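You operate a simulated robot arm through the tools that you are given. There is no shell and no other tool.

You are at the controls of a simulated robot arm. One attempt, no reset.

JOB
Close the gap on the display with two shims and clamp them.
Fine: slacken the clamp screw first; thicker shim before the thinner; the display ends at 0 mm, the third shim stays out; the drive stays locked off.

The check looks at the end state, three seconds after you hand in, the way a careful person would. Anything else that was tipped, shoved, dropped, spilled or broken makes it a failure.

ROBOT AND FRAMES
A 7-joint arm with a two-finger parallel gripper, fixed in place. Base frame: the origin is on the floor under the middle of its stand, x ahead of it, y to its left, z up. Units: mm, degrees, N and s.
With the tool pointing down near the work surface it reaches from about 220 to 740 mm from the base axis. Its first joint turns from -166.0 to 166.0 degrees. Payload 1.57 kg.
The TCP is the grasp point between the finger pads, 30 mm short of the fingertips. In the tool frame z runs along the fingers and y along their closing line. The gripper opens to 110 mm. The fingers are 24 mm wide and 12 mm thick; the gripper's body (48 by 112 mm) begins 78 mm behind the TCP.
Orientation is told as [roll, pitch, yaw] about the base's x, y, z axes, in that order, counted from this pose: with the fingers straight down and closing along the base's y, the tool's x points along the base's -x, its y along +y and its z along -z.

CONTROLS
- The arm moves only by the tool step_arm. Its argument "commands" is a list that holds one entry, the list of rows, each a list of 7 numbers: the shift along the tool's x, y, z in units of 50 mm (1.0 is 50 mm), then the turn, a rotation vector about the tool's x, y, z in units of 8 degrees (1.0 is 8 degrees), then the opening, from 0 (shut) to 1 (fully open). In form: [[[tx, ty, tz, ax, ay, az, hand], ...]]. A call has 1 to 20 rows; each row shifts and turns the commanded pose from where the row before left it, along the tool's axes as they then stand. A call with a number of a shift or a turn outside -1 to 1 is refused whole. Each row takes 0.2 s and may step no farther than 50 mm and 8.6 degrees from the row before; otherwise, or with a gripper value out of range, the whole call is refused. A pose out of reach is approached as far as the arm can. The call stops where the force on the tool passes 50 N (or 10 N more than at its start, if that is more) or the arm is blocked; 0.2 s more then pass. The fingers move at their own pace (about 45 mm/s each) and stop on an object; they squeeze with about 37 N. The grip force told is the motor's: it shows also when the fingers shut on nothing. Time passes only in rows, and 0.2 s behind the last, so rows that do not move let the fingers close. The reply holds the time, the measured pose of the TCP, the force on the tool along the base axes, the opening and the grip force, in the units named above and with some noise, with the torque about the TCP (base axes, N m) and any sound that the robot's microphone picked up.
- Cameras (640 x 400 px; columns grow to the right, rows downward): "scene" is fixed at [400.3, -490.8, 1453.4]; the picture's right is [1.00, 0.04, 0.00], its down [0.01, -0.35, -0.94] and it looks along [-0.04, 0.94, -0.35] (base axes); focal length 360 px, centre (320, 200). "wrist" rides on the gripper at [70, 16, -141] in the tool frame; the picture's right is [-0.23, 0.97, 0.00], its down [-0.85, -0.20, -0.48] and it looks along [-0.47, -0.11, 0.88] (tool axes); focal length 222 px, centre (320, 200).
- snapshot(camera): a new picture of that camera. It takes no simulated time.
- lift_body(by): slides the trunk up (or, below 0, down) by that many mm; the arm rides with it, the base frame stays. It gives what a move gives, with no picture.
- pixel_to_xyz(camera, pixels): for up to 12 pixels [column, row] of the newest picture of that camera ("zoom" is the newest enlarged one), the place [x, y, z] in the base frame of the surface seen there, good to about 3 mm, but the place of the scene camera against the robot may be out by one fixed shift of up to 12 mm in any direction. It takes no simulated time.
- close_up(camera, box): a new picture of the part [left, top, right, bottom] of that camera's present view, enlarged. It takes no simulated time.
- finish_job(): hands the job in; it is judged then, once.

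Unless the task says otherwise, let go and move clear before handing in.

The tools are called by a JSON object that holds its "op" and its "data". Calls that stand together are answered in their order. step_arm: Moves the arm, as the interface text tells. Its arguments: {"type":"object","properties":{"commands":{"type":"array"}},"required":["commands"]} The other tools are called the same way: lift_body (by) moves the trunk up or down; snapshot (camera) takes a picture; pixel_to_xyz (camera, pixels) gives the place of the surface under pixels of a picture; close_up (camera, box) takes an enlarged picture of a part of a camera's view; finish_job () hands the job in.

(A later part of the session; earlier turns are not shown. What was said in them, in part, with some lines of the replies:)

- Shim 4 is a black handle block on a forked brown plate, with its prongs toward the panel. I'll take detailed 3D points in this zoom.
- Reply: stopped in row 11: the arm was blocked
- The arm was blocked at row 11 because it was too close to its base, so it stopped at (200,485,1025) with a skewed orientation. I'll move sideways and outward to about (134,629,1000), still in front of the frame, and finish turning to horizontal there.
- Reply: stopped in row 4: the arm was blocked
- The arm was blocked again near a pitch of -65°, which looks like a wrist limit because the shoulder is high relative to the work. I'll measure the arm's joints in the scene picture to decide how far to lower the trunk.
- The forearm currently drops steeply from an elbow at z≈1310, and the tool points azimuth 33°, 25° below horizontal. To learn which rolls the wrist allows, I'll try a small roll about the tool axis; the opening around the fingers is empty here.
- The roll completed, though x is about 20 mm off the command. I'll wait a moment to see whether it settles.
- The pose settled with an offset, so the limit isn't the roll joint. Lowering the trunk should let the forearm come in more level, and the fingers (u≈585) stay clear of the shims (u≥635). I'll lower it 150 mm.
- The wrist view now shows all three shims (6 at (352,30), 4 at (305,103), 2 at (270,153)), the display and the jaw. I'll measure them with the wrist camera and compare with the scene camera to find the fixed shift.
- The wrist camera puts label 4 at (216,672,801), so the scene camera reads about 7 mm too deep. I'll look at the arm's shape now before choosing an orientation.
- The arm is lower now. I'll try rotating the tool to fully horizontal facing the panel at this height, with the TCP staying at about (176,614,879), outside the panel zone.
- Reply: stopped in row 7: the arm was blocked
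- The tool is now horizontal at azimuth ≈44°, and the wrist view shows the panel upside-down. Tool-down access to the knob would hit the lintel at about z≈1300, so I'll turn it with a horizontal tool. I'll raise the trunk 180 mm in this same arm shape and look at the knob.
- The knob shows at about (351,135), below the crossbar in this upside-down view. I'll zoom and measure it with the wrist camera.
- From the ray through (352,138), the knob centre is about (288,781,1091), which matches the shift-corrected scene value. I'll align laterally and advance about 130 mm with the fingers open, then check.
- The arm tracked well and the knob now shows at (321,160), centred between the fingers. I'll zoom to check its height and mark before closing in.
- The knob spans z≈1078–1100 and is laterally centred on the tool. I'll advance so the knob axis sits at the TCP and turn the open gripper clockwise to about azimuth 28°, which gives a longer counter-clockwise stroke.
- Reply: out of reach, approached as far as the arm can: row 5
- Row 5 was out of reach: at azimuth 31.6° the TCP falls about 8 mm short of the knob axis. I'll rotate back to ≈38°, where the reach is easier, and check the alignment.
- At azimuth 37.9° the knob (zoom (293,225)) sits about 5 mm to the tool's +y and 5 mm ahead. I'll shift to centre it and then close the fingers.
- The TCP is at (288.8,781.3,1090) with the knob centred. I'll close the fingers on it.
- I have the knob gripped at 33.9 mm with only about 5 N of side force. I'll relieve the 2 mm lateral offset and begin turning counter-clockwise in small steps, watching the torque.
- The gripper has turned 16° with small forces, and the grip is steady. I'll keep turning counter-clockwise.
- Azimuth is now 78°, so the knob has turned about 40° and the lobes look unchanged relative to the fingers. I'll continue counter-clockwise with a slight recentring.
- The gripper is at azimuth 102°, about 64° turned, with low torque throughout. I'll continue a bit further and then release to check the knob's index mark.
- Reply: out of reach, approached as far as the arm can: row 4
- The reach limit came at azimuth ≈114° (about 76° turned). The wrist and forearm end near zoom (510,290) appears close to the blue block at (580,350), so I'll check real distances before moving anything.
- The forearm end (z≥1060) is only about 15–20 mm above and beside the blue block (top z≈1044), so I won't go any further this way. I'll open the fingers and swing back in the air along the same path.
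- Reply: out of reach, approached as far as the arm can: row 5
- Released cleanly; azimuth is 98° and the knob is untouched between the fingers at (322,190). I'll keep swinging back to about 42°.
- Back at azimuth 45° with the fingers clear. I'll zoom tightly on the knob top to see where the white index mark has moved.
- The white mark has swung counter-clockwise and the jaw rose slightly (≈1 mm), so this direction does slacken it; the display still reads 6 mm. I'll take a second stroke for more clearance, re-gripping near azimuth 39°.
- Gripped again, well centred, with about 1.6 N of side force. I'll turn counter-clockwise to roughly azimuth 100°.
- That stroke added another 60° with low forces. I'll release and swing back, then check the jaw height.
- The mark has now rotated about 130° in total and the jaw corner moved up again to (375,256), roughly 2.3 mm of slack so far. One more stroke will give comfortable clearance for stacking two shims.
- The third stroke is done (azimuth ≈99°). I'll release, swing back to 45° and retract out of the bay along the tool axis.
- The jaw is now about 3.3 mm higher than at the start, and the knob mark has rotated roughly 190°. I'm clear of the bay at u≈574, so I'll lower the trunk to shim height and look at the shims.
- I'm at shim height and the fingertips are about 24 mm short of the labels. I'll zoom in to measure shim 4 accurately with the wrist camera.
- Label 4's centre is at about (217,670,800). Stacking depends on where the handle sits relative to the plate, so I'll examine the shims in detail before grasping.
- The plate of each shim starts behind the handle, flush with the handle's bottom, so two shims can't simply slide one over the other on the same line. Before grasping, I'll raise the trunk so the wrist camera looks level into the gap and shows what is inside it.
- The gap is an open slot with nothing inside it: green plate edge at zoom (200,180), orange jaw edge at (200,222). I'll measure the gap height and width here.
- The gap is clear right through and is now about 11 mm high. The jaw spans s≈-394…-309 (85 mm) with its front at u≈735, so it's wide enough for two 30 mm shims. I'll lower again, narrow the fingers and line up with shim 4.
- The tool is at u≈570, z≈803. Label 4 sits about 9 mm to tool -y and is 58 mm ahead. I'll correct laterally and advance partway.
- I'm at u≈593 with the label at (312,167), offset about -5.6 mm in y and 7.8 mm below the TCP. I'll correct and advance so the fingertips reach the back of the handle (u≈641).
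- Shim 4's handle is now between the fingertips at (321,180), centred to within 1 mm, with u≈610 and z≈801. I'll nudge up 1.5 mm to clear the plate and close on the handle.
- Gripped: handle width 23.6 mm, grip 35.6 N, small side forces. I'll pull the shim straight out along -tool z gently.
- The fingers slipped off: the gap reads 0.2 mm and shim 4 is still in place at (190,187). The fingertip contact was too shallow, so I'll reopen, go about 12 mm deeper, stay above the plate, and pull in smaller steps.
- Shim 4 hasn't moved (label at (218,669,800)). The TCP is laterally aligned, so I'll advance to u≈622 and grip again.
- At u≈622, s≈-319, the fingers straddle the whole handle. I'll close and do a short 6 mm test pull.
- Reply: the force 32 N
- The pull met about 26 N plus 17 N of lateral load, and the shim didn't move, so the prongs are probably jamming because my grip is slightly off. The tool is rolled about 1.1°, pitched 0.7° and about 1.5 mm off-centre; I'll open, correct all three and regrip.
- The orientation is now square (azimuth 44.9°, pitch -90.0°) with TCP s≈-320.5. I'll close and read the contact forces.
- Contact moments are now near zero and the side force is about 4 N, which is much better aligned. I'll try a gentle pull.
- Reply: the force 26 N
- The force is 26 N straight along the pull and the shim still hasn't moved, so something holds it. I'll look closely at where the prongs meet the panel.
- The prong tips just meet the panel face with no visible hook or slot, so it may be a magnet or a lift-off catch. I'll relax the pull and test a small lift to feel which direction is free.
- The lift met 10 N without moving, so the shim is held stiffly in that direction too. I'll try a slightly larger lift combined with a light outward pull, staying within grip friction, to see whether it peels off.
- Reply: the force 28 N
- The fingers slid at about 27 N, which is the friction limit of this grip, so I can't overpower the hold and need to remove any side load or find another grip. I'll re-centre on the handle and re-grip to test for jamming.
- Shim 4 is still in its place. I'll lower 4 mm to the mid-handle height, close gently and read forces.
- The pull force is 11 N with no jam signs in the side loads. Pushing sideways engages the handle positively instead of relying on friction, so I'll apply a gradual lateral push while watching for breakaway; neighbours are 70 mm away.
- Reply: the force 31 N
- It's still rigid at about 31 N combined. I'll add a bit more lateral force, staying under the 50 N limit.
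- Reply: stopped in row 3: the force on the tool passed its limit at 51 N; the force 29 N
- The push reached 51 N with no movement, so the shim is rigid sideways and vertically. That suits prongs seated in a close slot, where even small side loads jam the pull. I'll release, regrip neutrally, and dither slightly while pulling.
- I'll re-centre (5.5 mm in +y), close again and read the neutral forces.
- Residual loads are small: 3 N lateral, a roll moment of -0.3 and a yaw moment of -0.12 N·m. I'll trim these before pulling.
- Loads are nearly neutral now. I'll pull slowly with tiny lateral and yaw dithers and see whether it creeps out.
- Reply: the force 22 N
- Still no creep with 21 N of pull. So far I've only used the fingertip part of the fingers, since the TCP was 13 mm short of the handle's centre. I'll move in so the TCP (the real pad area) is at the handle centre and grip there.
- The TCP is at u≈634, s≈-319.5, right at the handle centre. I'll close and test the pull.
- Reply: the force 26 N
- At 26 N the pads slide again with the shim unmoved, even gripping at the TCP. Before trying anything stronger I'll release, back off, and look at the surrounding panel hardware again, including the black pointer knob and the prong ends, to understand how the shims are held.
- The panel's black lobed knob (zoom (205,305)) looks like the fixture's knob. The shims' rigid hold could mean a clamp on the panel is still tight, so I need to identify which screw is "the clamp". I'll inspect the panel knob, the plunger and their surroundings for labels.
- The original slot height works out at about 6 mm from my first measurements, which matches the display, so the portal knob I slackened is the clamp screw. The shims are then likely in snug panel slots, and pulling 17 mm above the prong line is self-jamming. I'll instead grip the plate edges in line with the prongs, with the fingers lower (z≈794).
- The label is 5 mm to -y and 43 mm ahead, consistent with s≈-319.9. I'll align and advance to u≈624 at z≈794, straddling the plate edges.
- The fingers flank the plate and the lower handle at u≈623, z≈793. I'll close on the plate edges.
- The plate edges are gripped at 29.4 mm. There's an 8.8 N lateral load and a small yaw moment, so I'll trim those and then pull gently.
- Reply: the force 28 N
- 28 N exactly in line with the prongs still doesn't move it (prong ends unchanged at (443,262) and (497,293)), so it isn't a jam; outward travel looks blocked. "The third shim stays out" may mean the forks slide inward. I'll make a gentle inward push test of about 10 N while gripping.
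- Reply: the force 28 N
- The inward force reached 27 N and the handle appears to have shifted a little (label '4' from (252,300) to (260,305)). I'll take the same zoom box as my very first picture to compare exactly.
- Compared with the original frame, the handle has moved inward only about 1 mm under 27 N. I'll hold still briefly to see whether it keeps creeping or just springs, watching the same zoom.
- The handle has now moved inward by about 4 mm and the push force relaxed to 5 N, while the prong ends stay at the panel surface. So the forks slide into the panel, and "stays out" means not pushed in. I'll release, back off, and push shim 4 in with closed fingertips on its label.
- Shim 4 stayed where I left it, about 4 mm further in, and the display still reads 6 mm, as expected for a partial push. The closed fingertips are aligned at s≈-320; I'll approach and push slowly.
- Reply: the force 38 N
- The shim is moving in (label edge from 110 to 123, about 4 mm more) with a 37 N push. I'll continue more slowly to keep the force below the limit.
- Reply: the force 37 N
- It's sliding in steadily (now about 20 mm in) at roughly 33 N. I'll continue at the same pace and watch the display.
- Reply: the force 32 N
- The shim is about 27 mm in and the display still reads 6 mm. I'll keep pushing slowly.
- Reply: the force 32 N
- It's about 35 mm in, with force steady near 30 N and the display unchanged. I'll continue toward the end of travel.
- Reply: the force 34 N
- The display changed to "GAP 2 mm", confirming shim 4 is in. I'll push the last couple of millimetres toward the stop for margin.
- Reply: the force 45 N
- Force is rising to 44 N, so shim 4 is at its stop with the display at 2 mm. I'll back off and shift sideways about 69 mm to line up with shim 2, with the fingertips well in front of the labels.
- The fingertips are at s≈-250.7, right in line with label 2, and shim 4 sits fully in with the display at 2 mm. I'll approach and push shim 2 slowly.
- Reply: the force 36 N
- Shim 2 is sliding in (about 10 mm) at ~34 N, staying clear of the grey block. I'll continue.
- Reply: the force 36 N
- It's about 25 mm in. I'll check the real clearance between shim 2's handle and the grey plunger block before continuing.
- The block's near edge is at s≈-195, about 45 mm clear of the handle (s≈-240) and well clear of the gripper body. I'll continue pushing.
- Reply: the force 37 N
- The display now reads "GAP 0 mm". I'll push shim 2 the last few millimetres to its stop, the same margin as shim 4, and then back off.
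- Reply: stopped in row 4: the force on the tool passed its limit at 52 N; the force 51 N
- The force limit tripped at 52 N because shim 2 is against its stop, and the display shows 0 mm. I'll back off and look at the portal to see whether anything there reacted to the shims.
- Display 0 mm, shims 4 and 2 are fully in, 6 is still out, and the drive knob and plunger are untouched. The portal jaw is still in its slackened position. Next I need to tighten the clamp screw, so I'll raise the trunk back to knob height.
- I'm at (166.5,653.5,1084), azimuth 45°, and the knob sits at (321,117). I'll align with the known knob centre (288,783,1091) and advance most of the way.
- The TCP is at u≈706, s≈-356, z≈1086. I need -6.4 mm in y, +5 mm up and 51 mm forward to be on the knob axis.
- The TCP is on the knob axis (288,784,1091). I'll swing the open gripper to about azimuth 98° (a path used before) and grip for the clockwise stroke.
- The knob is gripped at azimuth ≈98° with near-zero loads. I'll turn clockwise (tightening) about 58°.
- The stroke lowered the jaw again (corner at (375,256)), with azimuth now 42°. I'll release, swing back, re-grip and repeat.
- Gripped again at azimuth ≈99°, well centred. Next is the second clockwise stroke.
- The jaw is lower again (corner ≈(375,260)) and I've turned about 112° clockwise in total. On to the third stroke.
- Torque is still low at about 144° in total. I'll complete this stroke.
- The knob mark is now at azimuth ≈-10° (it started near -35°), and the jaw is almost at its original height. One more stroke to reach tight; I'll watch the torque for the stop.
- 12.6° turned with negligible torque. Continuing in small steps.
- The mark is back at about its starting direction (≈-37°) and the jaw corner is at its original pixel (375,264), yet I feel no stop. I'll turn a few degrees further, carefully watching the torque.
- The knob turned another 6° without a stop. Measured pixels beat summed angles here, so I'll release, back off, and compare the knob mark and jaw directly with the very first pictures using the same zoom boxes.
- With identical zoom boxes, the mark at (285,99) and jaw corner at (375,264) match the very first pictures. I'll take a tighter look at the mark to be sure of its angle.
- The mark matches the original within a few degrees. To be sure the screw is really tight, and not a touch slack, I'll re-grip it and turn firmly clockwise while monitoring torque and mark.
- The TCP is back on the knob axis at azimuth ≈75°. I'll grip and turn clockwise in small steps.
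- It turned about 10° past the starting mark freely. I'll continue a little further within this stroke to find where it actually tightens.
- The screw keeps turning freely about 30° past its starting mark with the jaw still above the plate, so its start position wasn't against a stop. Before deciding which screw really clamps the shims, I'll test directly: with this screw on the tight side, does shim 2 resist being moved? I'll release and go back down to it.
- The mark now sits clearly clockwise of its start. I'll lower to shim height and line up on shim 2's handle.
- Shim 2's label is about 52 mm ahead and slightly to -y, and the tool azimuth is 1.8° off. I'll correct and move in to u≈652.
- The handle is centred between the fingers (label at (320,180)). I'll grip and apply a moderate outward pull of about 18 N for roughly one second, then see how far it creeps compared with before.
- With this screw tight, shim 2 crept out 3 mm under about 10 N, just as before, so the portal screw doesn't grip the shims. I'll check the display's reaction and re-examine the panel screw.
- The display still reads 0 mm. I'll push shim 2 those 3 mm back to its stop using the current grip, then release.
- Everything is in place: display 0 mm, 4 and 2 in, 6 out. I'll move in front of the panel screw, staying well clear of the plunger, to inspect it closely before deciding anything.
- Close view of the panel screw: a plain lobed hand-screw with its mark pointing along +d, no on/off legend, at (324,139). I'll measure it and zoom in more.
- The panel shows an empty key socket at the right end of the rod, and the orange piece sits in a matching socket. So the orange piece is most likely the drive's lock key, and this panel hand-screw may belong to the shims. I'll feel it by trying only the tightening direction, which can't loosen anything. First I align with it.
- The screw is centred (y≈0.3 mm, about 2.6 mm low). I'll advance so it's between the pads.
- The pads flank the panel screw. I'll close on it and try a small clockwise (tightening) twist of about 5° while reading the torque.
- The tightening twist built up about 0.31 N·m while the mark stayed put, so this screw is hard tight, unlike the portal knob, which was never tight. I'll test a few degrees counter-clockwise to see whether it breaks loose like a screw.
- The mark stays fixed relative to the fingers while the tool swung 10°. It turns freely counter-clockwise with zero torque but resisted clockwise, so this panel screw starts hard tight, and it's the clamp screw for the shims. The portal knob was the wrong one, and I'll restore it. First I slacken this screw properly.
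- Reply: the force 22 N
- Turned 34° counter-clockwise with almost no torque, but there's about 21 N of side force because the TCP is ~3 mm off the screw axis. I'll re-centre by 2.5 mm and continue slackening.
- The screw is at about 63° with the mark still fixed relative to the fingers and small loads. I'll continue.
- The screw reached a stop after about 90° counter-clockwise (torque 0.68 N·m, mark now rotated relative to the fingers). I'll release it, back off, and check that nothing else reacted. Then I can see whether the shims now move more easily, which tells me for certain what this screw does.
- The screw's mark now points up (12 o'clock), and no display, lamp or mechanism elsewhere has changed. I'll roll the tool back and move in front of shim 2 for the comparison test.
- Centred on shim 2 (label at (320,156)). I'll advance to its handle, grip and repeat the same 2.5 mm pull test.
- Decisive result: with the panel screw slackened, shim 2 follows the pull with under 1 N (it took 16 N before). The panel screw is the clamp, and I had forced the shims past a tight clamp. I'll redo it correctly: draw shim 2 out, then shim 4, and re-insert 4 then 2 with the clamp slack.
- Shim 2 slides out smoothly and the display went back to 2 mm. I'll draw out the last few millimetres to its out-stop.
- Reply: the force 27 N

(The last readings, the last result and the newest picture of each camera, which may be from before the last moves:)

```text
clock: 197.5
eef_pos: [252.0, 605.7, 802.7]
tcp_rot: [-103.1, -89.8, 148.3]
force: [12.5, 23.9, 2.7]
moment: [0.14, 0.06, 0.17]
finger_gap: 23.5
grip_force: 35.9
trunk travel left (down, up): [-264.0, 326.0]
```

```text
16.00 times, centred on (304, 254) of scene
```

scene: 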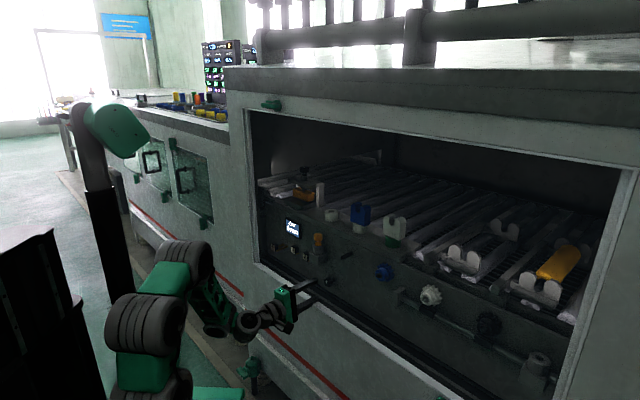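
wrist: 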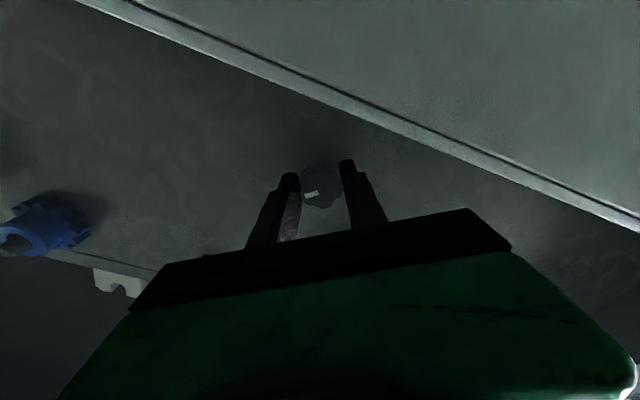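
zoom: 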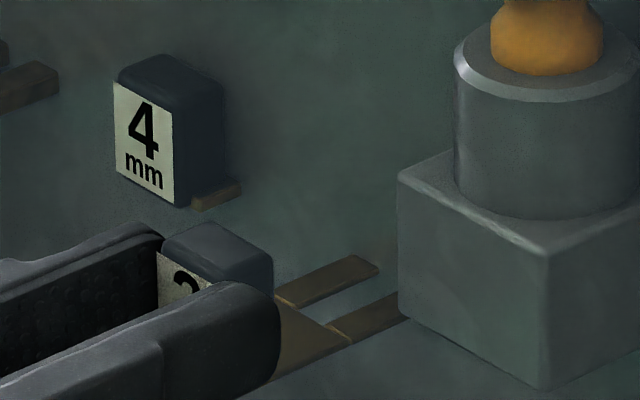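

Shim 2 is at its out-stop, with its prongs back at the original place. I'll release and move to shim 4.

{"op": "step_arm", "data": {"commands": [[[0, 0, 0.04, 0, 0, 0, 0], [0, 0, 0, 0, 0, 0, 0.3], [0, 0, 0, 0, 0, 0, 0.4], [0, 0, 0, 0, 0, 0, 0.4], [0, 0, -0.4, 0, 0, 0, 0.4], [0, 0, -0.4, 0, 0, 0, 0.4], [0, 0.5, 0, 0, 0, 0, 0.4], [0, 0.5, 0, 0, 0, 0, 0.4], [0, 0.4, 0, 0, 0, 0, 0.4], [0, 0, 0, 0, 0, 0, 0.4]]]}}

{"op": "close_up", "data": {"camera": "wrist", "box": [260, 100, 400, 240]}}

{"op": "close_up", "data": {"camera": "scene", "box": [264, 210, 344, 270]}}

```text
clock: 199.7
eef_pos: [174.0, 628.0, 802.2]
tcp_rot: [-91.8, -89.8, 136.8]
force: [-0.5, -0.4, 0.2]
moment: [0.0, 0.01, 0.0]
finger_gap: 44.0
grip_force: 0.1
trunk travel left (down, up): [-264.0, 326.0]
```

```text
2.86 times, centred on (330, 170) of wrist
```

zoom: 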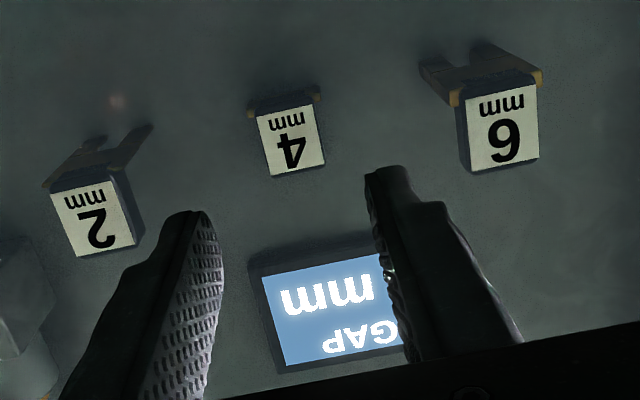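

```text
6.67 times, centred on (304, 240) of scene
```

zoom: 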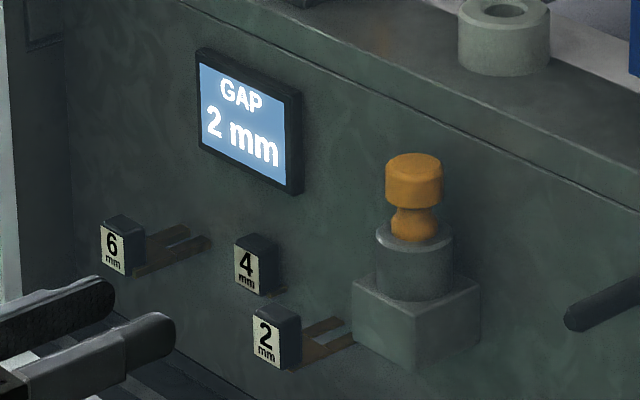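

Lined up on shim 4 (label at (320,149), y offset ≈0). I'll advance, grip, and pull it out to its out-stop.

{"op": "step_arm", "data": {"commands": [[[0, 0, 0.5, 0, 0, 0, 0.4], [0, 0, 0.5, 0, 0, 0, 0.4], [0, 0, 0.4, 0, 0, 0, 0.4], [0, 0, 0.24, 0, 0, 0, 0.4], [0, 0, 0, 0, 0, 0, 0.4]]]}}

{"op": "close_up", "data": {"camera": "wrist", "box": [260, 100, 400, 240]}}

```text
clock: 200.9
eef_pos: [233.1, 686.3, 803.7]
tcp_rot: [-99.2, -89.8, 144.3]
force: [0.0, -0.8, 0.4]
moment: [0.01, -0.01, 0.03]
finger_gap: 44.0
grip_force: 0.1
trunk travel left (down, up): [-264.0, 326.0]
```

```text
2.86 times, centred on (330, 170) of wrist
```

zoom: 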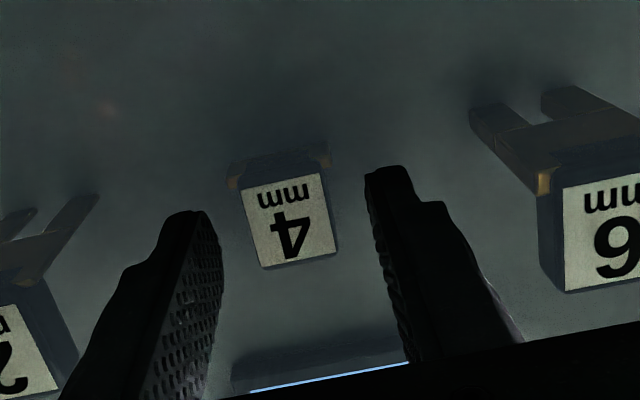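

{"op": "step_arm", "data": {"commands": [[[0, 0, 0, 0, 0, 0, 0.2], [0, 0, 0, 0, 0, 0, 0], [0, 0, 0, 0, 0, 0, 0], [0, 0, 0, 0, 0, 0, 0], [0, 0, 0, 0, 0, 0, 0], [0, 0, -0.12, 0, 0, 0, 0], [0, 0, -0.12, 0, 0, 0, 0], [0, 0, -0.12, 0, 0, 0, 0], [0, 0, -0.12, 0, 0, 0, 0], [0, 0, -0.12, 0, 0, 0, 0], [0, 0, -0.12, 0, 0, 0, 0], [0, 0, -0.08, 0, 0, 0, 0], [0, 0, 0, 0, 0, 0, 0]]]}}

{"op": "close_up", "data": {"camera": "scene", "box": [264, 210, 344, 270]}}

```text
clock: 203.7
eef_pos: [203.7, 656.8, 804.1]
tcp_rot: [-115.2, -89.8, 160.3]
force: [-0.9, 1.2, 5.0]
moment: [0.21, 0.06, 0.03]
finger_gap: 23.4
grip_force: 36.1
trunk travel left (down, up): [-264.0, 326.0]
```

```text
6.67 times, centred on (304, 240) of scene
```

zoom: 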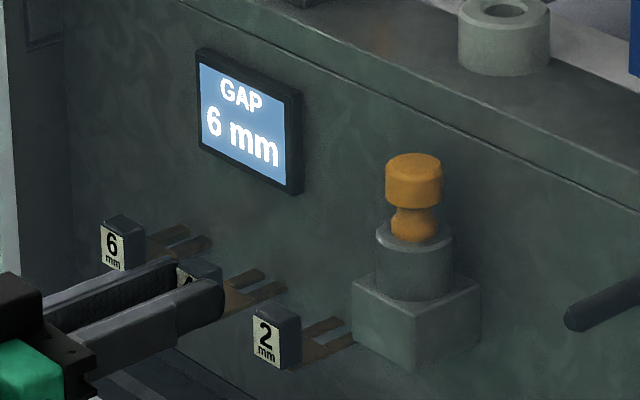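

The display is back to 6 mm with the clamp slack, so all is reset. I'll take shim 4 to its out-stop and then push it back in smoothly with the same grip.

{"op": "step_arm", "data": {"commands": [[[0, 0, -0.04, 0, 0, 0, 0], [0, 0, -0.03, 0, 0, 0, 0], [0, 0, 0, 0, 0, 0, 0], [0, 0, 0.04, 0, 0, 0, 0], [0, 0, 0.12, 0, 0, 0, 0], [0, 0, 0.12, 0, 0, 0, 0], [0, 0, 0.12, 0, 0, 0, 0], [0, 0, 0.12, 0, 0, 0, 0], [0, 0, 0.12, 0, 0, 0, 0], [0, 0, 0.12, 0, 0, 0, 0], [0, 0, 0.1, 0, 0, 0, 0], [0, 0, 0.06, 0, 0, 0, 0], [0, 0, 0, 0, 0, 0, 0]]]}}

{"op": "close_up", "data": {"camera": "scene", "box": [264, 210, 344, 270]}}

```text
clock: 206.5
eef_pos: [232.8, 686.2, 803.8]
tcp_rot: [-102.1, -89.7, 147.3]
force: [-12.2, -13.4, 4.1]
moment: [0.18, 0.18, -0.09]
finger_gap: 23.3
grip_force: 35.9
trunk travel left (down, up): [-264.0, 326.0]
```

```text
6.67 times, centred on (304, 240) of scene
```

zoom: 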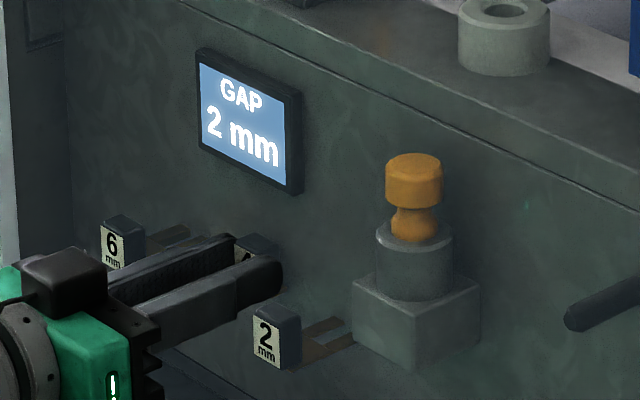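

Shim 4 is in again (display 2 mm, at its stop), this time with a slack clamp. I'll release without dragging it, retreat, and move to shim 2.

{"op": "step_arm", "data": {"commands": [[[0, 0, -0.02, 0, 0, 0, 0], [0, 0, 0, 0, 0, 0, 0.3], [0, 0, 0, 0, 0, 0, 0.4], [0, 0, 0, 0, 0, 0, 0.4], [0, 0, -0.5, 0, 0, 0, 0.4], [0, 0, -0.6, 0, 0, 0, 0.4], [0, 0, -0.5, 0, 0, 0, 0.3], [0, -0.5, 0, 0, 0, 0, 0.1], [0, -0.5, 0, 0, 0, 0, 0], [0, -0.4, 0, 0, 0, 0, 0], [0, 0, 0, 0, 0, 0, 0]]]}}

{"op": "close_up", "data": {"camera": "scene", "box": [264, 210, 344, 270]}}

{"op": "snapshot", "data": {"camera": "wrist"}}

```text
clock: 208.9
eef_pos: [228.1, 579.7, 803.0]
tcp_rot: [-97.4, -89.7, 142.5]
force: [0.4, 0.6, -0.5]
moment: [0.0, -0.02, 0.0]
finger_gap: 0.2
grip_force: 21.3
trunk travel left (down, up): [-264.0, 326.0]
```

```text
6.67 times, centred on (304, 240) of scene
```

zoom: 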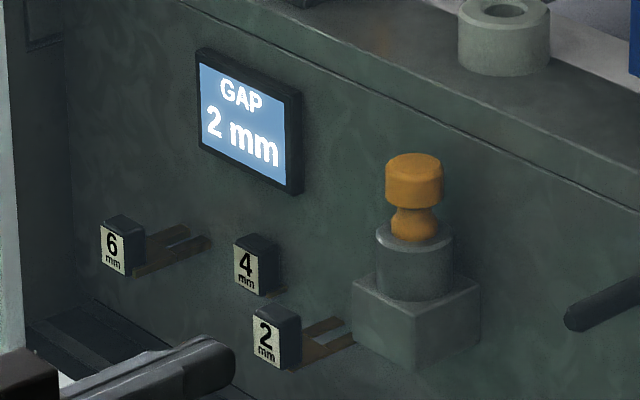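

```text
taken
```

wrist: 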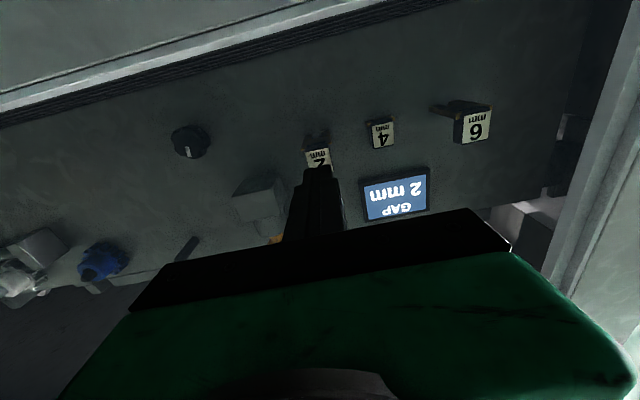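

Aligned with shim 2 (s≈-249, fingertips 27 mm short). I'll push it in smoothly.

{"op": "step_arm", "data": {"commands": [[[0.08, 0.03, 0.4, 0, 0, 0, 0], [0, 0, 0.12, 0, 0, 0, 0], [0, 0, 0.12, 0, 0, 0, 0], [0, 0, 0.12, 0, 0, 0, 0], [0, 0, 0.12, 0, 0, 0, 0], [0, 0, 0.12, 0, 0, 0, 0], [0, 0, 0.12, 0, 0, 0, 0], [0, 0, 0.12, 0, 0, 0, 0], [0, 0, 0.12, 0, 0, 0, 0], [0, 0, 0.06, 0, 0, 0, 0], [0, 0, 0.05, 0, 0, 0, 0], [0, 0, 0, 0, 0, 0, 0]]]}}

{"op": "close_up", "data": {"camera": "scene", "box": [264, 210, 344, 270]}}

```text
clock: 211.5
eef_pos: [276.7, 631.1, 799.3]
tcp_rot: [-100.9, -89.7, 146.1]
force: [-16.1, -19.2, 0.3]
moment: [-0.02, 0.07, -0.11]
finger_gap: 0.0
grip_force: 21.4
trunk travel left (down, up): [-264.0, 326.0]
```

```text
6.67 times, centred on (304, 240) of scene
```

zoom: 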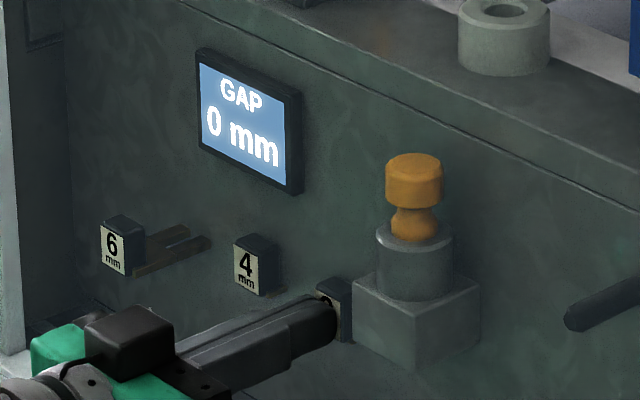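

Display 0 mm with shim 2 at its stop. I'll retreat, go back in front of the clamp screw, and roll the tool to match the screw's slack position.

{"op": "step_arm", "data": {"commands": [[[0, 0, -0.4, 0, 0, 0, 0], [0, 0, -0.5, 0, 0, 0, 0], [0, 0, -0.4, 0, 0, 0, 0], [0.2, -0.65, 0, 0, 0, 0, 0.2], [0.2, -0.65, 0, 0, 0, 0, 0.4], [0.22, -0.65, 0, 0, 0, 0, 0.5], [0.22, -0.6, 0, 0, 0, 0, 0.5], [0, 0, 0, 0, 0, 0, 0.5]]]}}

{"op": "step_arm", "data": {"commands": [[[0, 0, 0, 0, 0, -1, 0.5], [0, 0, 0, 0, 0, -1, 0.5], [0, 0, 0, 0, 0, -1, 0.5], [0, 0, 0, 0, 0, -1, 0.5], [0, 0, 0, 0, 0, -1, 0.5], [0, 0, 0, 0, 0, -1, 0.5], [0, 0, 0, 0, 0, -1, 0.5], [0, 0, 0, 0, 0, -1, 0.5], [0, 0, 0, 0, 0, -1, 0.5], [0, 0, 0, 0, 0, -1, 0.5], [0, 0, 0, 0, 0, -1, 0.5], [0, 0, 0, 0, 0, -0.4, 0.5], [0, 0, 0, 0, 0, 0, 0.5]]]}}

{"op": "snapshot", "data": {"camera": "wrist"}}

{"op": "close_up", "data": {"camera": "wrist", "box": [250, 90, 410, 230]}}

{"op": "close_up", "data": {"camera": "scene", "box": [264, 210, 344, 270]}}

```text
clock: 213.3
eef_pos: [324.2, 496.2, 758.3]
tcp_rot: [-98.6, -89.7, 143.7]
force: [0.9, 0.7, -0.2]
moment: [-0.02, 0.0, 0.01]
finger_gap: 55.0
grip_force: 0.1
trunk travel left (down, up): [-264.0, 326.0]
```

```text
clock: 216.1
eef_pos: [321.8, 496.9, 757.9]
tcp_rot: [-90.0, 1.6, 135.2]
force: [0.2, 0.6, 0.1]
moment: [-0.02, 0.0, 0.01]
finger_gap: 54.6
grip_force: 0.0
trunk travel left (down, up): [-264.0, 326.0]
```

```text
taken
```

wrist: 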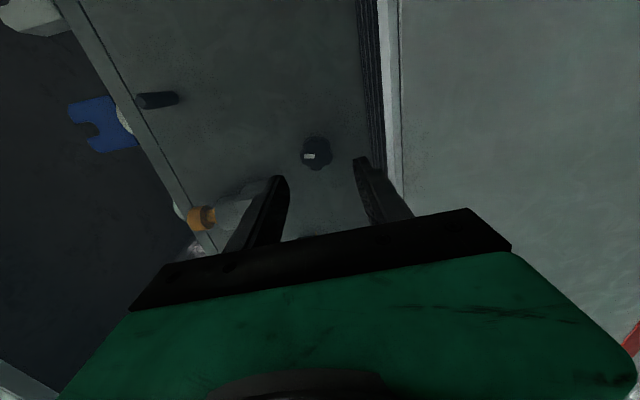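

```text
2.86 times, centred on (330, 160) of wrist
```

zoom: 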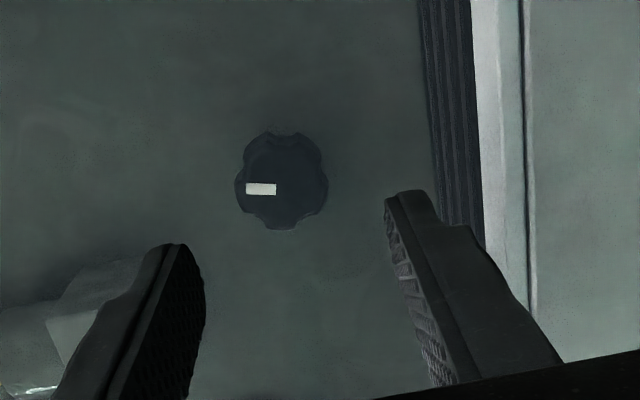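

```text
6.67 times, centred on (304, 240) of scene
```

zoom: 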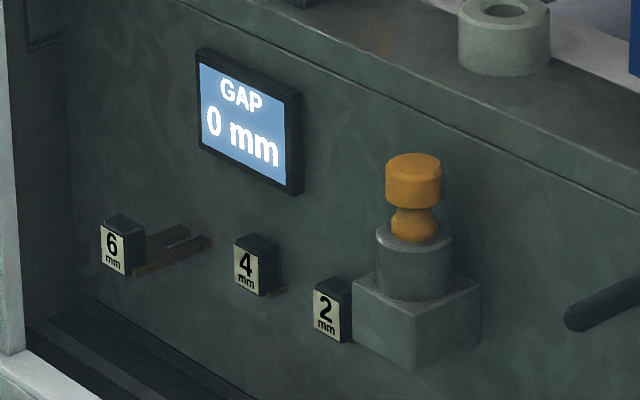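

The tool is rolled to match and the screw's mark is visible; its axis is 5.7 mm to tool +x and 2.4 mm to -y. The panel state is right: display 0, 4 and 2 in, 6 out, key in place. I'll centre and advance onto the screw.

{"op": "step_arm", "data": {"commands": [[[0.11, -0.04, 0, 0, 0, 0, 0.5], [0, 0, 0.4, 0, 0, 0, 0.5], [0, 0, 0.5, 0, 0, 0, 0.5], [0, 0, 0.48, 0, 0, 0, 0.5], [0, 0, 0, 0, 0, 0, 0.5]]]}}

{"op": "close_up", "data": {"camera": "wrist", "box": [250, 110, 410, 250]}}

```text
clock: 217.3
eef_pos: [376.0, 542.6, 759.2]
tcp_rot: [-90.0, 1.3, 135.2]
force: [-0.1, -0.2, 0.5]
moment: [-0.02, 0.03, 0.01]
finger_gap: 54.7
grip_force: 0.0
trunk travel left (down, up): [-264.0, 326.0]
```

```text
2.86 times, centred on (330, 180) of wrist
```

zoom: 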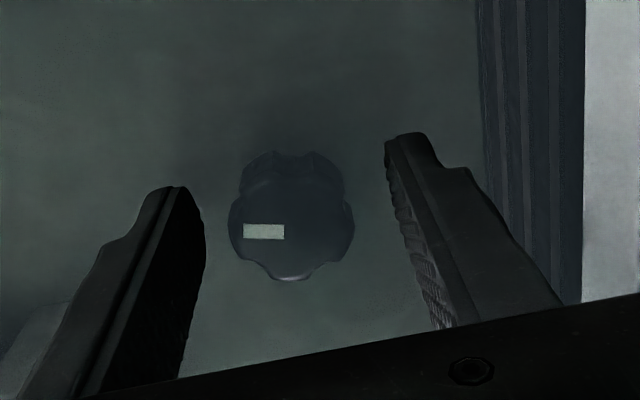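

The screw sits between the pads at u≈649.5. I'll grip it and start turning clockwise to tighten.

{"op": "step_arm", "data": {"commands": [[[0, 0, 0, 0, 0, 0, 0.35], [0, 0, 0, 0, 0, 0, 0.2], [0, 0, 0, 0, 0, 0, 0], [0, 0, 0, 0, 0, 0, 0], [0, 0, 0, 0, 0, 0, 0]]]}}

{"op": "step_arm", "data": {"commands": [[[0, 0, 0, 0, 0, 0.6, 0], [0, 0, 0, 0, 0, 0.6, 0], [0, 0, 0, 0, 0, 0.6, 0], [0, 0, 0, 0, 0, 0.6, 0], [0, 0, 0, 0, 0, 0.6, 0], [0, 0, 0, 0, 0, 0.6, 0]]]}}

{"op": "close_up", "data": {"camera": "wrist", "box": [250, 110, 410, 250]}}

```text
clock: 218.5
eef_pos: [373.7, 540.7, 759.4]
tcp_rot: [-90.1, 1.4, 135.1]
force: [0.8, 1.0, 1.4]
moment: [-0.02, 0.02, 0.01]
finger_gap: 32.9
grip_force: 41.3
trunk travel left (down, up): [-264.0, 326.0]
```

```text
clock: 219.9
eef_pos: [373.5, 541.1, 759.6]
tcp_rot: [-90.0, -27.4, 135.1]
force: [-2.0, -2.5, -0.2]
moment: [0.39, -0.38, 0.62]
finger_gap: 33.0
grip_force: 41.2
trunk travel left (down, up): [-264.0, 326.0]
```

```text
2.86 times, centred on (330, 180) of wrist
```

zoom: 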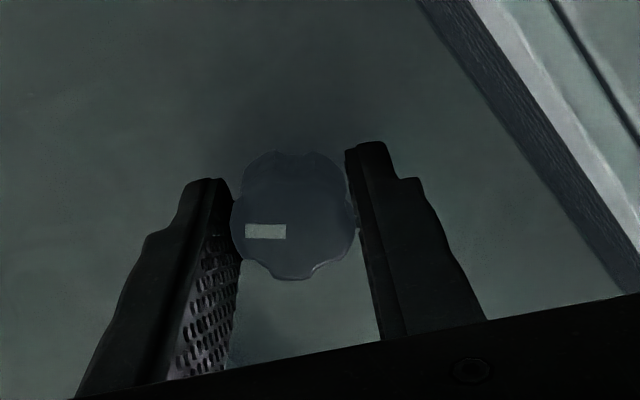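

Turning smoothly (29° so far, no torque). Continuing clockwise toward the tight stop.

{"op": "step_arm", "data": {"commands": [[[0, 0, 0, 0, 0, 0.6, 0], [0, 0, 0, 0, 0, 0.6, 0], [0, 0, 0, 0, 0, 0.6, 0], [0, 0, 0, 0, 0, 0.6, 0], [0, 0, 0, 0, 0, 0.6, 0], [0, 0, 0, 0, 0, 0.6, 0], [0, 0, 0, 0, 0, 0.6, 0], [0, 0, 0, 0, 0, 0.6, 0]]]}}

{"op": "close_up", "data": {"camera": "wrist", "box": [250, 110, 410, 250]}}

```text
clock: 221.7
eef_pos: [374.4, 543.2, 757.5]
tcp_rot: [-89.9, -65.8, 135.2]
force: [-13.8, 1.3, -7.7]
moment: [0.22, -0.24, 0.15]
finger_gap: 33.1
grip_force: 41.4
trunk travel left (down, up): [-264.0, 326.0]
```

```text
2.86 times, centred on (330, 180) of wrist
```

zoom: 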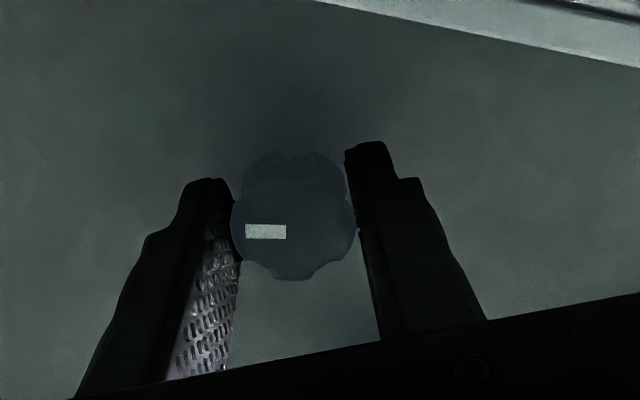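

Roll is at -24° with the screw following. I'll re-centre by 1.5 mm and go on in smaller steps until the torque rises.

{"op": "step_arm", "data": {"commands": [[[0, 0.03, 0, 0, 0, 0, 0], [0, 0, 0, 0, 0, 0.4, 0], [0, 0, 0, 0, 0, 0.4, 0], [0, 0, 0, 0, 0, 0.4, 0], [0, 0, 0, 0, 0, 0, 0]]]}}

{"op": "step_arm", "data": {"commands": [[[0, 0, 0, 0, 0, 0.4, 0], [0, 0, 0, 0, 0, 0.4, 0], [0, 0, 0, 0, 0, 0, 0]]]}}

{"op": "close_up", "data": {"camera": "wrist", "box": [250, 110, 410, 250]}}

```text
clock: 222.9
eef_pos: [372.3, 542.0, 758.4]
tcp_rot: [-89.9, -75.4, 135.0]
force: [-10.6, -4.7, -7.6]
moment: [0.23, -0.19, -0.07]
finger_gap: 32.9
grip_force: 41.0
trunk travel left (down, up): [-264.0, 326.0]
```

```text
clock: 223.7
eef_pos: [373.7, 543.7, 760.5]
tcp_rot: [-90.6, -81.8, 135.7]
force: [-8.4, -2.6, -1.6]
moment: [-0.42, -0.63, -0.06]
finger_gap: 33.2
grip_force: 41.6
trunk travel left (down, up): [-264.0, 326.0]
```

```text
2.86 times, centred on (330, 180) of wrist
```

zoom: 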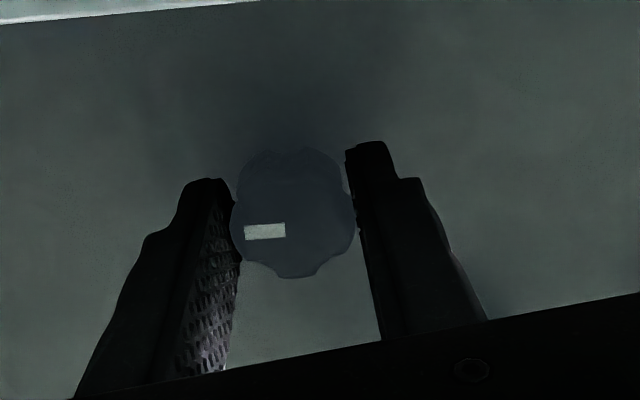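

Torque rose to 0.74 N·m at roll -8°, so the screw is at its tight stop. I'll nudge slightly more to make sure, then release and back off to check.

{"op": "step_arm", "data": {"commands": [[[0, 0, 0, 0, 0, 0.3, 0], [0, 0, 0, 0, 0, 0, 0]]]}}

{"op": "step_arm", "data": {"commands": [[[0, 0, 0, 0, 0, 0, 0.3], [0, 0, 0, 0, 0, 0, 0.5], [0, 0, 0, 0, 0, 0, 0.5], [0, 0, -0.4, 0, 0, 0, 0.5], [0, 0, -0.5, 0, 0, 0, 0.5], [0, 0, -0.5, 0, 0, 0, 0.5], [0, 0, 0, 0, 0, 0, 0.5]]]}}

{"op": "close_up", "data": {"camera": "scene", "box": [318, 268, 350, 296]}}

{"op": "close_up", "data": {"camera": "scene", "box": [264, 210, 344, 270]}}

```text
clock: 224.3
eef_pos: [373.6, 542.0, 758.4]
tcp_rot: [-90.8, -84.1, 135.8]
force: [-6.9, -0.8, -0.4]
moment: [-0.29, -0.51, 0.0]
finger_gap: 33.7
grip_force: 41.4
trunk travel left (down, up): [-264.0, 326.0]
```

```text
clock: 225.9
eef_pos: [324.9, 493.6, 758.1]
tcp_rot: [-90.3, -84.2, 135.4]
force: [-0.5, -0.7, 0.4]
moment: [-0.03, 0.02, -0.04]
finger_gap: 54.9
grip_force: 0.0
trunk travel left (down, up): [-264.0, 326.0]
```

```text
14.29 times, centred on (334, 282) of scene
```

zoom: 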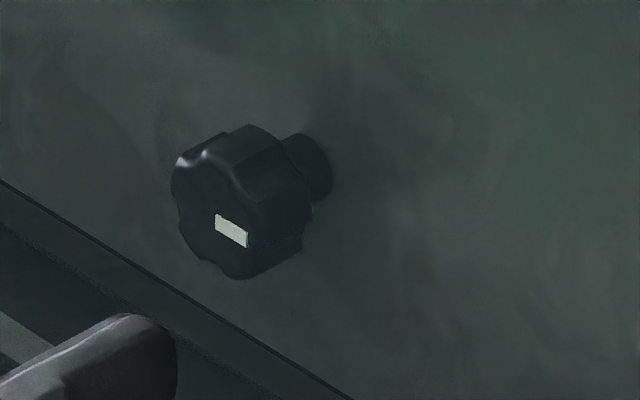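

```text
6.67 times, centred on (304, 240) of scene
```

zoom: 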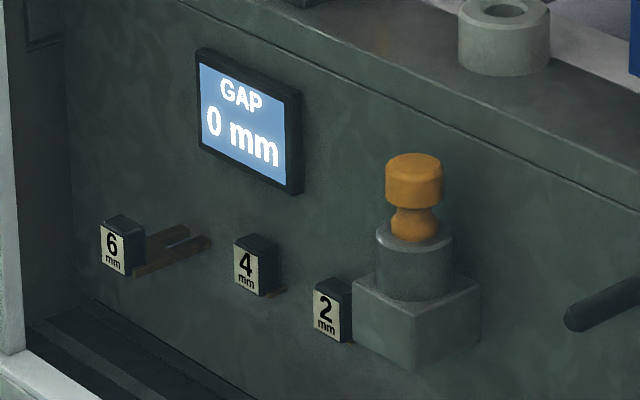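

The clamp screw's mark is exactly at its original tight position, and the display reads 0 mm with 4 and 2 in and 6 out. I still need to restore the portal knob, which I turned by mistake and left about 38° clockwise of its start. I'll level the tool and raise the trunk.

{"op": "step_arm", "data": {"commands": [[[0, 0, -0.2, 0, 0, 0.36, 0.5], [0, 0, 0, 0, 0, 0.36, 0.5], [0, 0, 0, 0, 0, 0, 0.5]]]}}

{"op": "lift_body", "data": {"by": 320}}

{"op": "step_arm", "data": {"commands": [[[-0.04, 0.66, 0, 0, 0, 0, 0.6], [-0.04, 0.66, 0, 0, 0, 0, 0.8], [-0.04, 0.66, 0, 0, 0, 0, 0.8], [-0.04, 0.66, 0, 0, 0, 0, 0.8], [-0.04, 0.66, 0, 0, 0, 0, 0.8], [-0.04, 0.66, 0, 0, 0, 0, 0.8], [0, 0.6, 0, 0, 0, 0, 0.8], [0, 0, 0, 0, 0, 0, 0.8]]]}}

{"op": "snapshot", "data": {"camera": "wrist"}}

{"op": "snapshot", "data": {"camera": "scene"}}

```text
clock: 226.7
eef_pos: [317.0, 486.4, 758.4]
tcp_rot: [152.2, -90.0, -107.1]
force: [0.1, -0.2, -0.7]
moment: [-0.01, 0.02, 0.03]
finger_gap: 54.9
grip_force: 0.1
trunk travel left (down, up): [-264.0, 326.0]
```

```text
clock: 229.8
eef_pos: [317.4, 484.7, 1078.7]
tcp_rot: [-119.4, -90.0, 164.6]
force: [-0.1, 0.0, -0.1]
moment: [0.03, 0.03, 0.02]
finger_gap: 55.0
grip_force: 0.1
trunk travel left (down, up): [-584.0, 6.0]
```

```text
clock: 231.6
eef_pos: [170.3, 645.2, 1101.9]
tcp_rot: [118.8, -89.0, -75.1]
force: [0.0, 0.1, -0.4]
moment: [0.04, 0.01, 0.01]
finger_gap: 87.9
grip_force: 0.0
trunk travel left (down, up): [-584.0, 6.0]
```

```text
taken
```

wrist: 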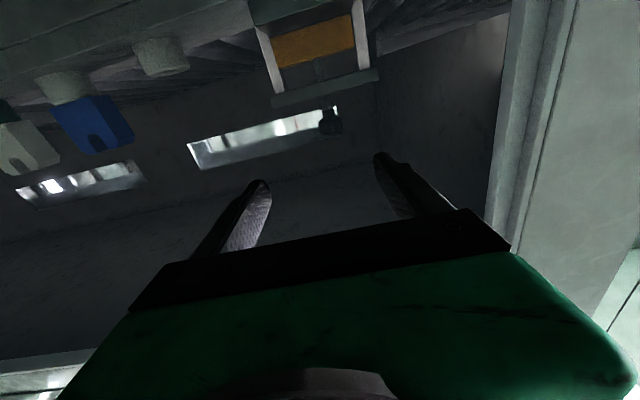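

```text
taken
```

scene: 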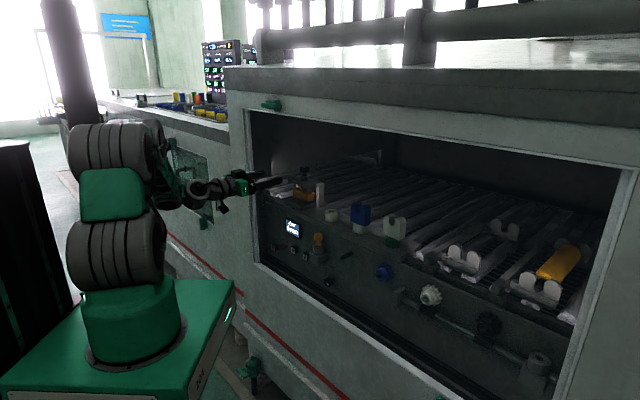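

I'm in front of the bay at (170,645,1102). I'll align with the portal knob axis (288,783,1091) and advance in two stages.

{"op": "step_arm", "data": {"commands": [[[0.2, 0.28, 0, -0.16, 0, 0, 0.8], [0, 0, 0.6, 0, 0, 0, 0.8], [0, 0, 0.7, 0, 0, 0, 0.8], [0, 0, 0.7, 0, 0, 0, 0.8], [0, 0, 0.6, 0, 0, 0, 0.8], [0, 0, 0, 0, 0, 0, 0.8]]]}}

{"op": "close_up", "data": {"camera": "wrist", "box": [240, 100, 440, 260]}}

```text
clock: 233.0
eef_pos: [235.3, 750.4, 1080.2]
tcp_rot: [-96.2, -89.9, 142.5]
force: [0.0, -0.2, 0.0]
moment: [0.01, -0.01, 0.02]
finger_gap: 88.1
grip_force: 0.1
trunk travel left (down, up): [-584.0, 6.0]
```

```text
2.50 times, centred on (340, 180) of wrist
```

zoom: 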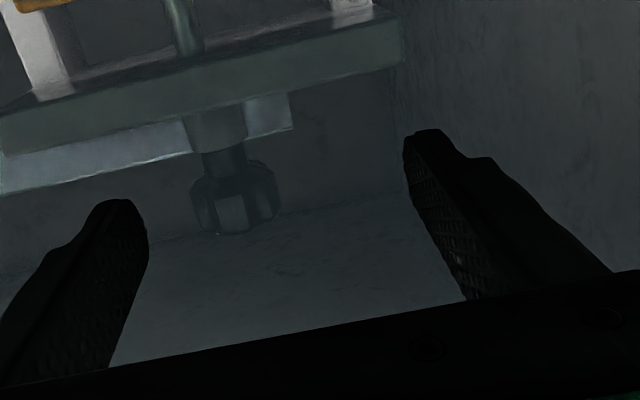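

I need -14 mm in y, +11 mm up and 60 mm forward. I'll correct first, then advance onto the knob.

{"op": "step_arm", "data": {"commands": [[[-0.22, -0.28, 0, 0.16, 0, 0, 0.8], [0, 0, 0, 0, 0, 0, 0.8], [0, 0, 0.6, 0, 0, 0, 0.8], [0, 0, 0.6, 0, 0, 0, 0.8], [0, 0, 0, 0, 0, 0, 0.8]]]}}

{"op": "close_up", "data": {"camera": "wrist", "box": [240, 100, 440, 260]}}

{"op": "close_up", "data": {"camera": "scene", "box": [296, 160, 320, 175]}}

```text
clock: 234.2
eef_pos: [287.6, 784.1, 1091.4]
tcp_rot: [-119.1, -89.9, 164.3]
force: [0.5, -0.7, 0.8]
moment: [0.0, 0.0, -0.02]
finger_gap: 88.2
grip_force: 0.0
trunk travel left (down, up): [-584.0, 6.0]
```

```text
2.50 times, centred on (340, 180) of wrist
```

zoom: 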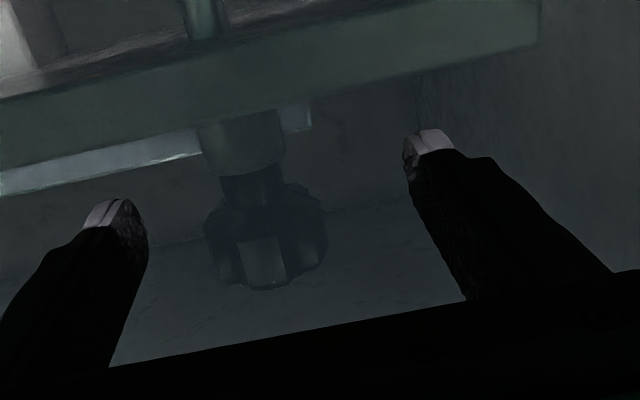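

```text
16.00 times, centred on (308, 168) of scene
```

zoom: 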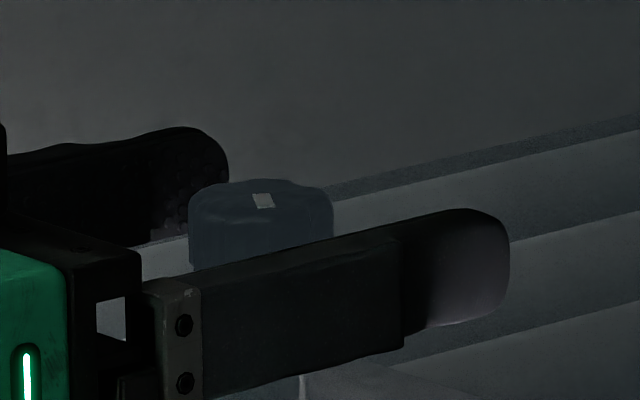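

On axis at azimuth 45°, with the mark at (263,200). My last over-turn was 28° clockwise, so I'll grip and turn 28–29° counter-clockwise, then compare with the first picture.

{"op": "step_arm", "data": {"commands": [[[0, 0, 0, 0, 0, 0, 0.4], [0, 0, 0, 0, 0, 0, 0.2], [0, 0, 0, 0, 0, 0, 0], [0, 0, 0, 0, 0, 0, 0], [0, 0, 0, 0, 0, 0, 0], [0, 0, 0, 0, 0, 0, 0], [0, 0, 0, -0.5, 0, 0, 0], [0, 0, 0, -0.5, 0, 0, 0], [0, 0, 0, -0.5, 0, 0, 0], [0, 0, 0, -0.5, 0, 0, 0], [0, 0, 0, -0.5, 0, 0, 0], [0, 0, 0, -0.5, 0, 0, 0], [0, 0, 0, -0.55, 0, 0, 0], [0, 0, 0, 0, 0, 0, 0]]]}}

{"op": "step_arm", "data": {"commands": [[[0, 0, 0, 0, 0, 0, 0.4], [0, 0, 0, 0, 0, 0, 0.8], [0, 0, 0, 0, 0, 0, 0.8], [0, 0, 0, 0.6, 0, 0, 0.8], [0, 0, 0, 0.6, 0, 0, 0.8], [0, 0, 0, 0.6, 0, 0, 0.8], [0, 0, 0, 0.6, 0, 0, 0.8], [0, 0, 0, 0.6, 0, 0, 0.8], [0, 0, 0, 0.5, 0, 0, 0.8], [0, 0, -0.5, 0, 0, 0, 0.8], [0, 0, -0.7, 0, 0, 0, 0.8], [0, 0, -0.7, 0, 0, 0, 0.8], [0, 0, -0.6, 0, 0, 0, 0.8], [0, 0, 0, 0, 0, 0, 0.8]]]}}

{"op": "close_up", "data": {"camera": "scene", "box": [284, 160, 332, 190]}}

{"op": "close_up", "data": {"camera": "scene", "box": [280, 182, 328, 212]}}

```text
clock: 237.2
eef_pos: [287.9, 782.6, 1091.7]
tcp_rot: [-159.1, -89.9, -127.3]
force: [4.7, -7.1, 1.4]
moment: [-0.46, 0.13, 0.03]
finger_gap: 33.2
grip_force: 41.2
trunk travel left (down, up): [-584.0, 6.0]
```

```text
clock: 240.2
eef_pos: [199.0, 693.9, 1092.8]
tcp_rot: [-121.9, -90.0, 167.4]
force: [0.4, 0.6, 0.9]
moment: [0.04, -0.02, 0.01]
finger_gap: 88.2
grip_force: 0.1
trunk travel left (down, up): [-584.0, 6.0]
```

```text
13.33 times, centred on (308, 175) of scene
```

zoom: 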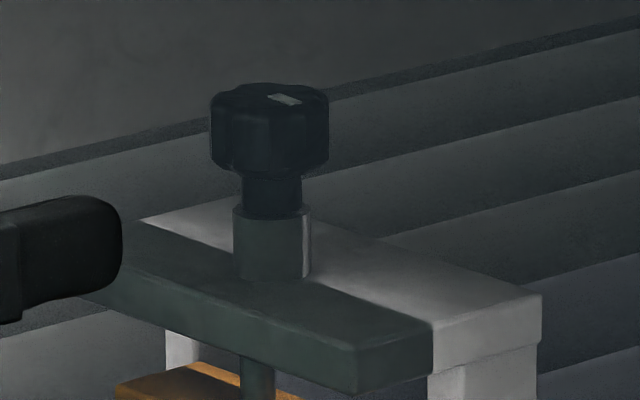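

```text
13.33 times, centred on (304, 197) of scene
```

zoom: 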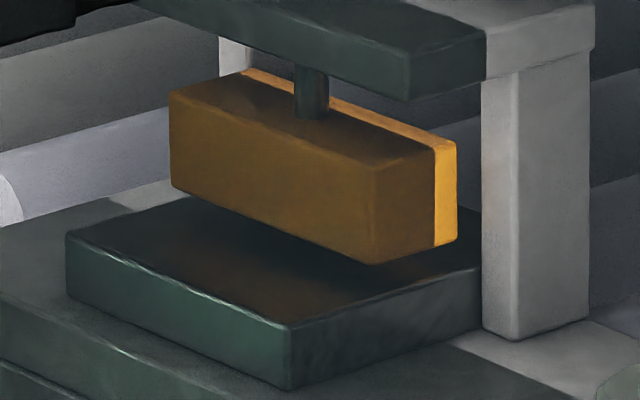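

The portal knob's mark (284,99) and the jaw corner (372,264) are back at their starting positions. I'll retract fully out of the bay and take a final overall check.

{"op": "step_arm", "data": {"commands": [[[0, 0, -0.7, 0, 0, 0, 0.8], [0, 0, -0.7, 0, 0, 0, 0.8], [0, 0, -0.6, 0, 0, 0, 0.8], [0, 0, 0, 0, 0, 0, 0.8]]]}}

{"op": "snapshot", "data": {"camera": "scene"}}

{"op": "close_up", "data": {"camera": "scene", "box": [264, 210, 354, 290]}}

{"op": "close_up", "data": {"camera": "scene", "box": [284, 160, 332, 190]}}

{"op": "close_up", "data": {"camera": "scene", "box": [250, 150, 430, 300]}}

```text
clock: 241.4
eef_pos: [188.3, 613.3, 1079.1]
tcp_rot: [-69.1, -88.7, 109.2]
force: [0.4, 0.1, -0.6]
moment: [0.02, 0.01, 0.01]
finger_gap: 88.2
grip_force: 0.1
trunk travel left (down, up): [-584.0, 6.0]
stopped in row 4: the arm was blocked; the commanded pose is now the measured one
```

```text
taken
```

scene: 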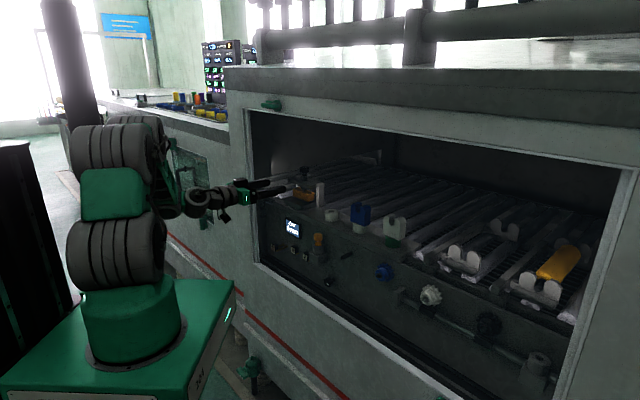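

```text
5.00 times, centred on (309, 250) of scene
```

zoom: 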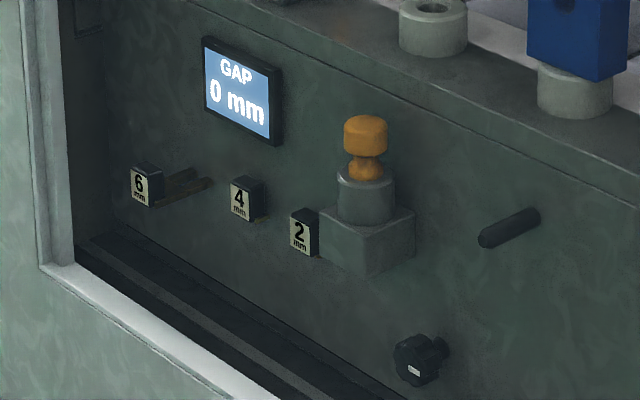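

```text
13.33 times, centred on (308, 175) of scene
```

zoom: 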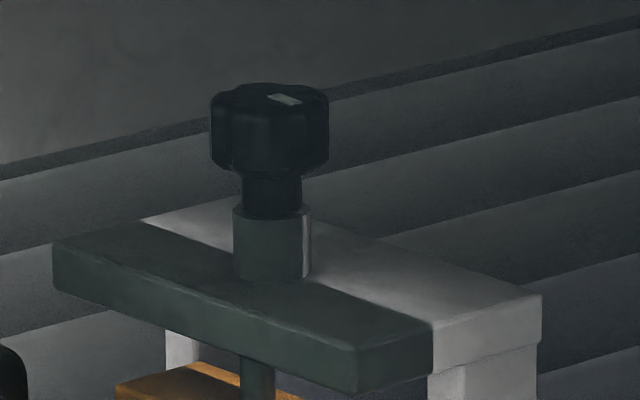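

```text
2.67 times, centred on (340, 225) of scene
```

zoom: 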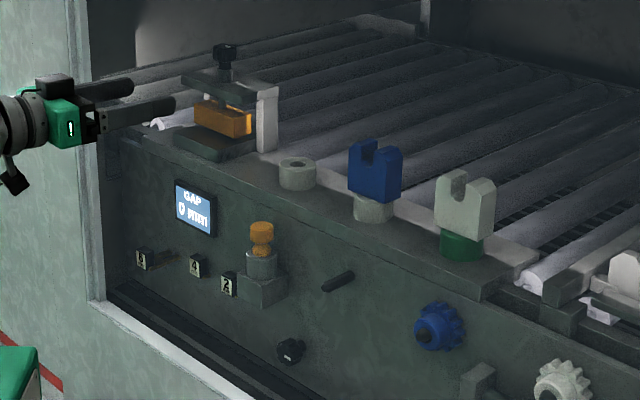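

The final check shows the display at "GAP 0 mm", shims 4 and 2 fully in and 6 out. The clamp screw is back at its tight mark, and the key, blocks and gears are undisturbed. The portal knob is back at its starting mark and the gripper is open and clear of the bay, so I'm handing in.

{"op": "finish_job", "data": {}}

```text
The job is handed in.
```

I handed the job in with the display at 0 mm, but I broke the order once along the way. I pushed both shims in while the clamp screw was still tight, then redid it properly.

**How it ended:**
- **Shims:** the 4 mm and 2 mm shims are fully in, and the 6 mm shim is still out.
- **Clamp:** the clamp screw is turned back hard against its tight stop, with its mark where it started.
- **Drive:** I never touched the orange piece, which I took to be the drive's lock. I found no label confirming that.
- **Arm:** the gripper is open and clear of the bay.

**What went wrong:**
- **Wrong screw first:** I took the screw on top of the portal for the clamp and loosened that one. The real clamp is the black screw on the panel.
- **Forced shims:** because of that, I pushed the 4 mm and then the 2 mm shim in against a tight clamp. Once I slackened the right screw, the shims slid freely. I drew both out, pushed in the 4 mm and then the 2 mm, and tightened it.
- **Portal screw put back by eye:** I returned it by matching its mark to the first picture, so it should be within a few degrees of its start.

If the check only looks at the end state, this should pass. If it also tracks the order from the start, the first forced insertion could count against it.
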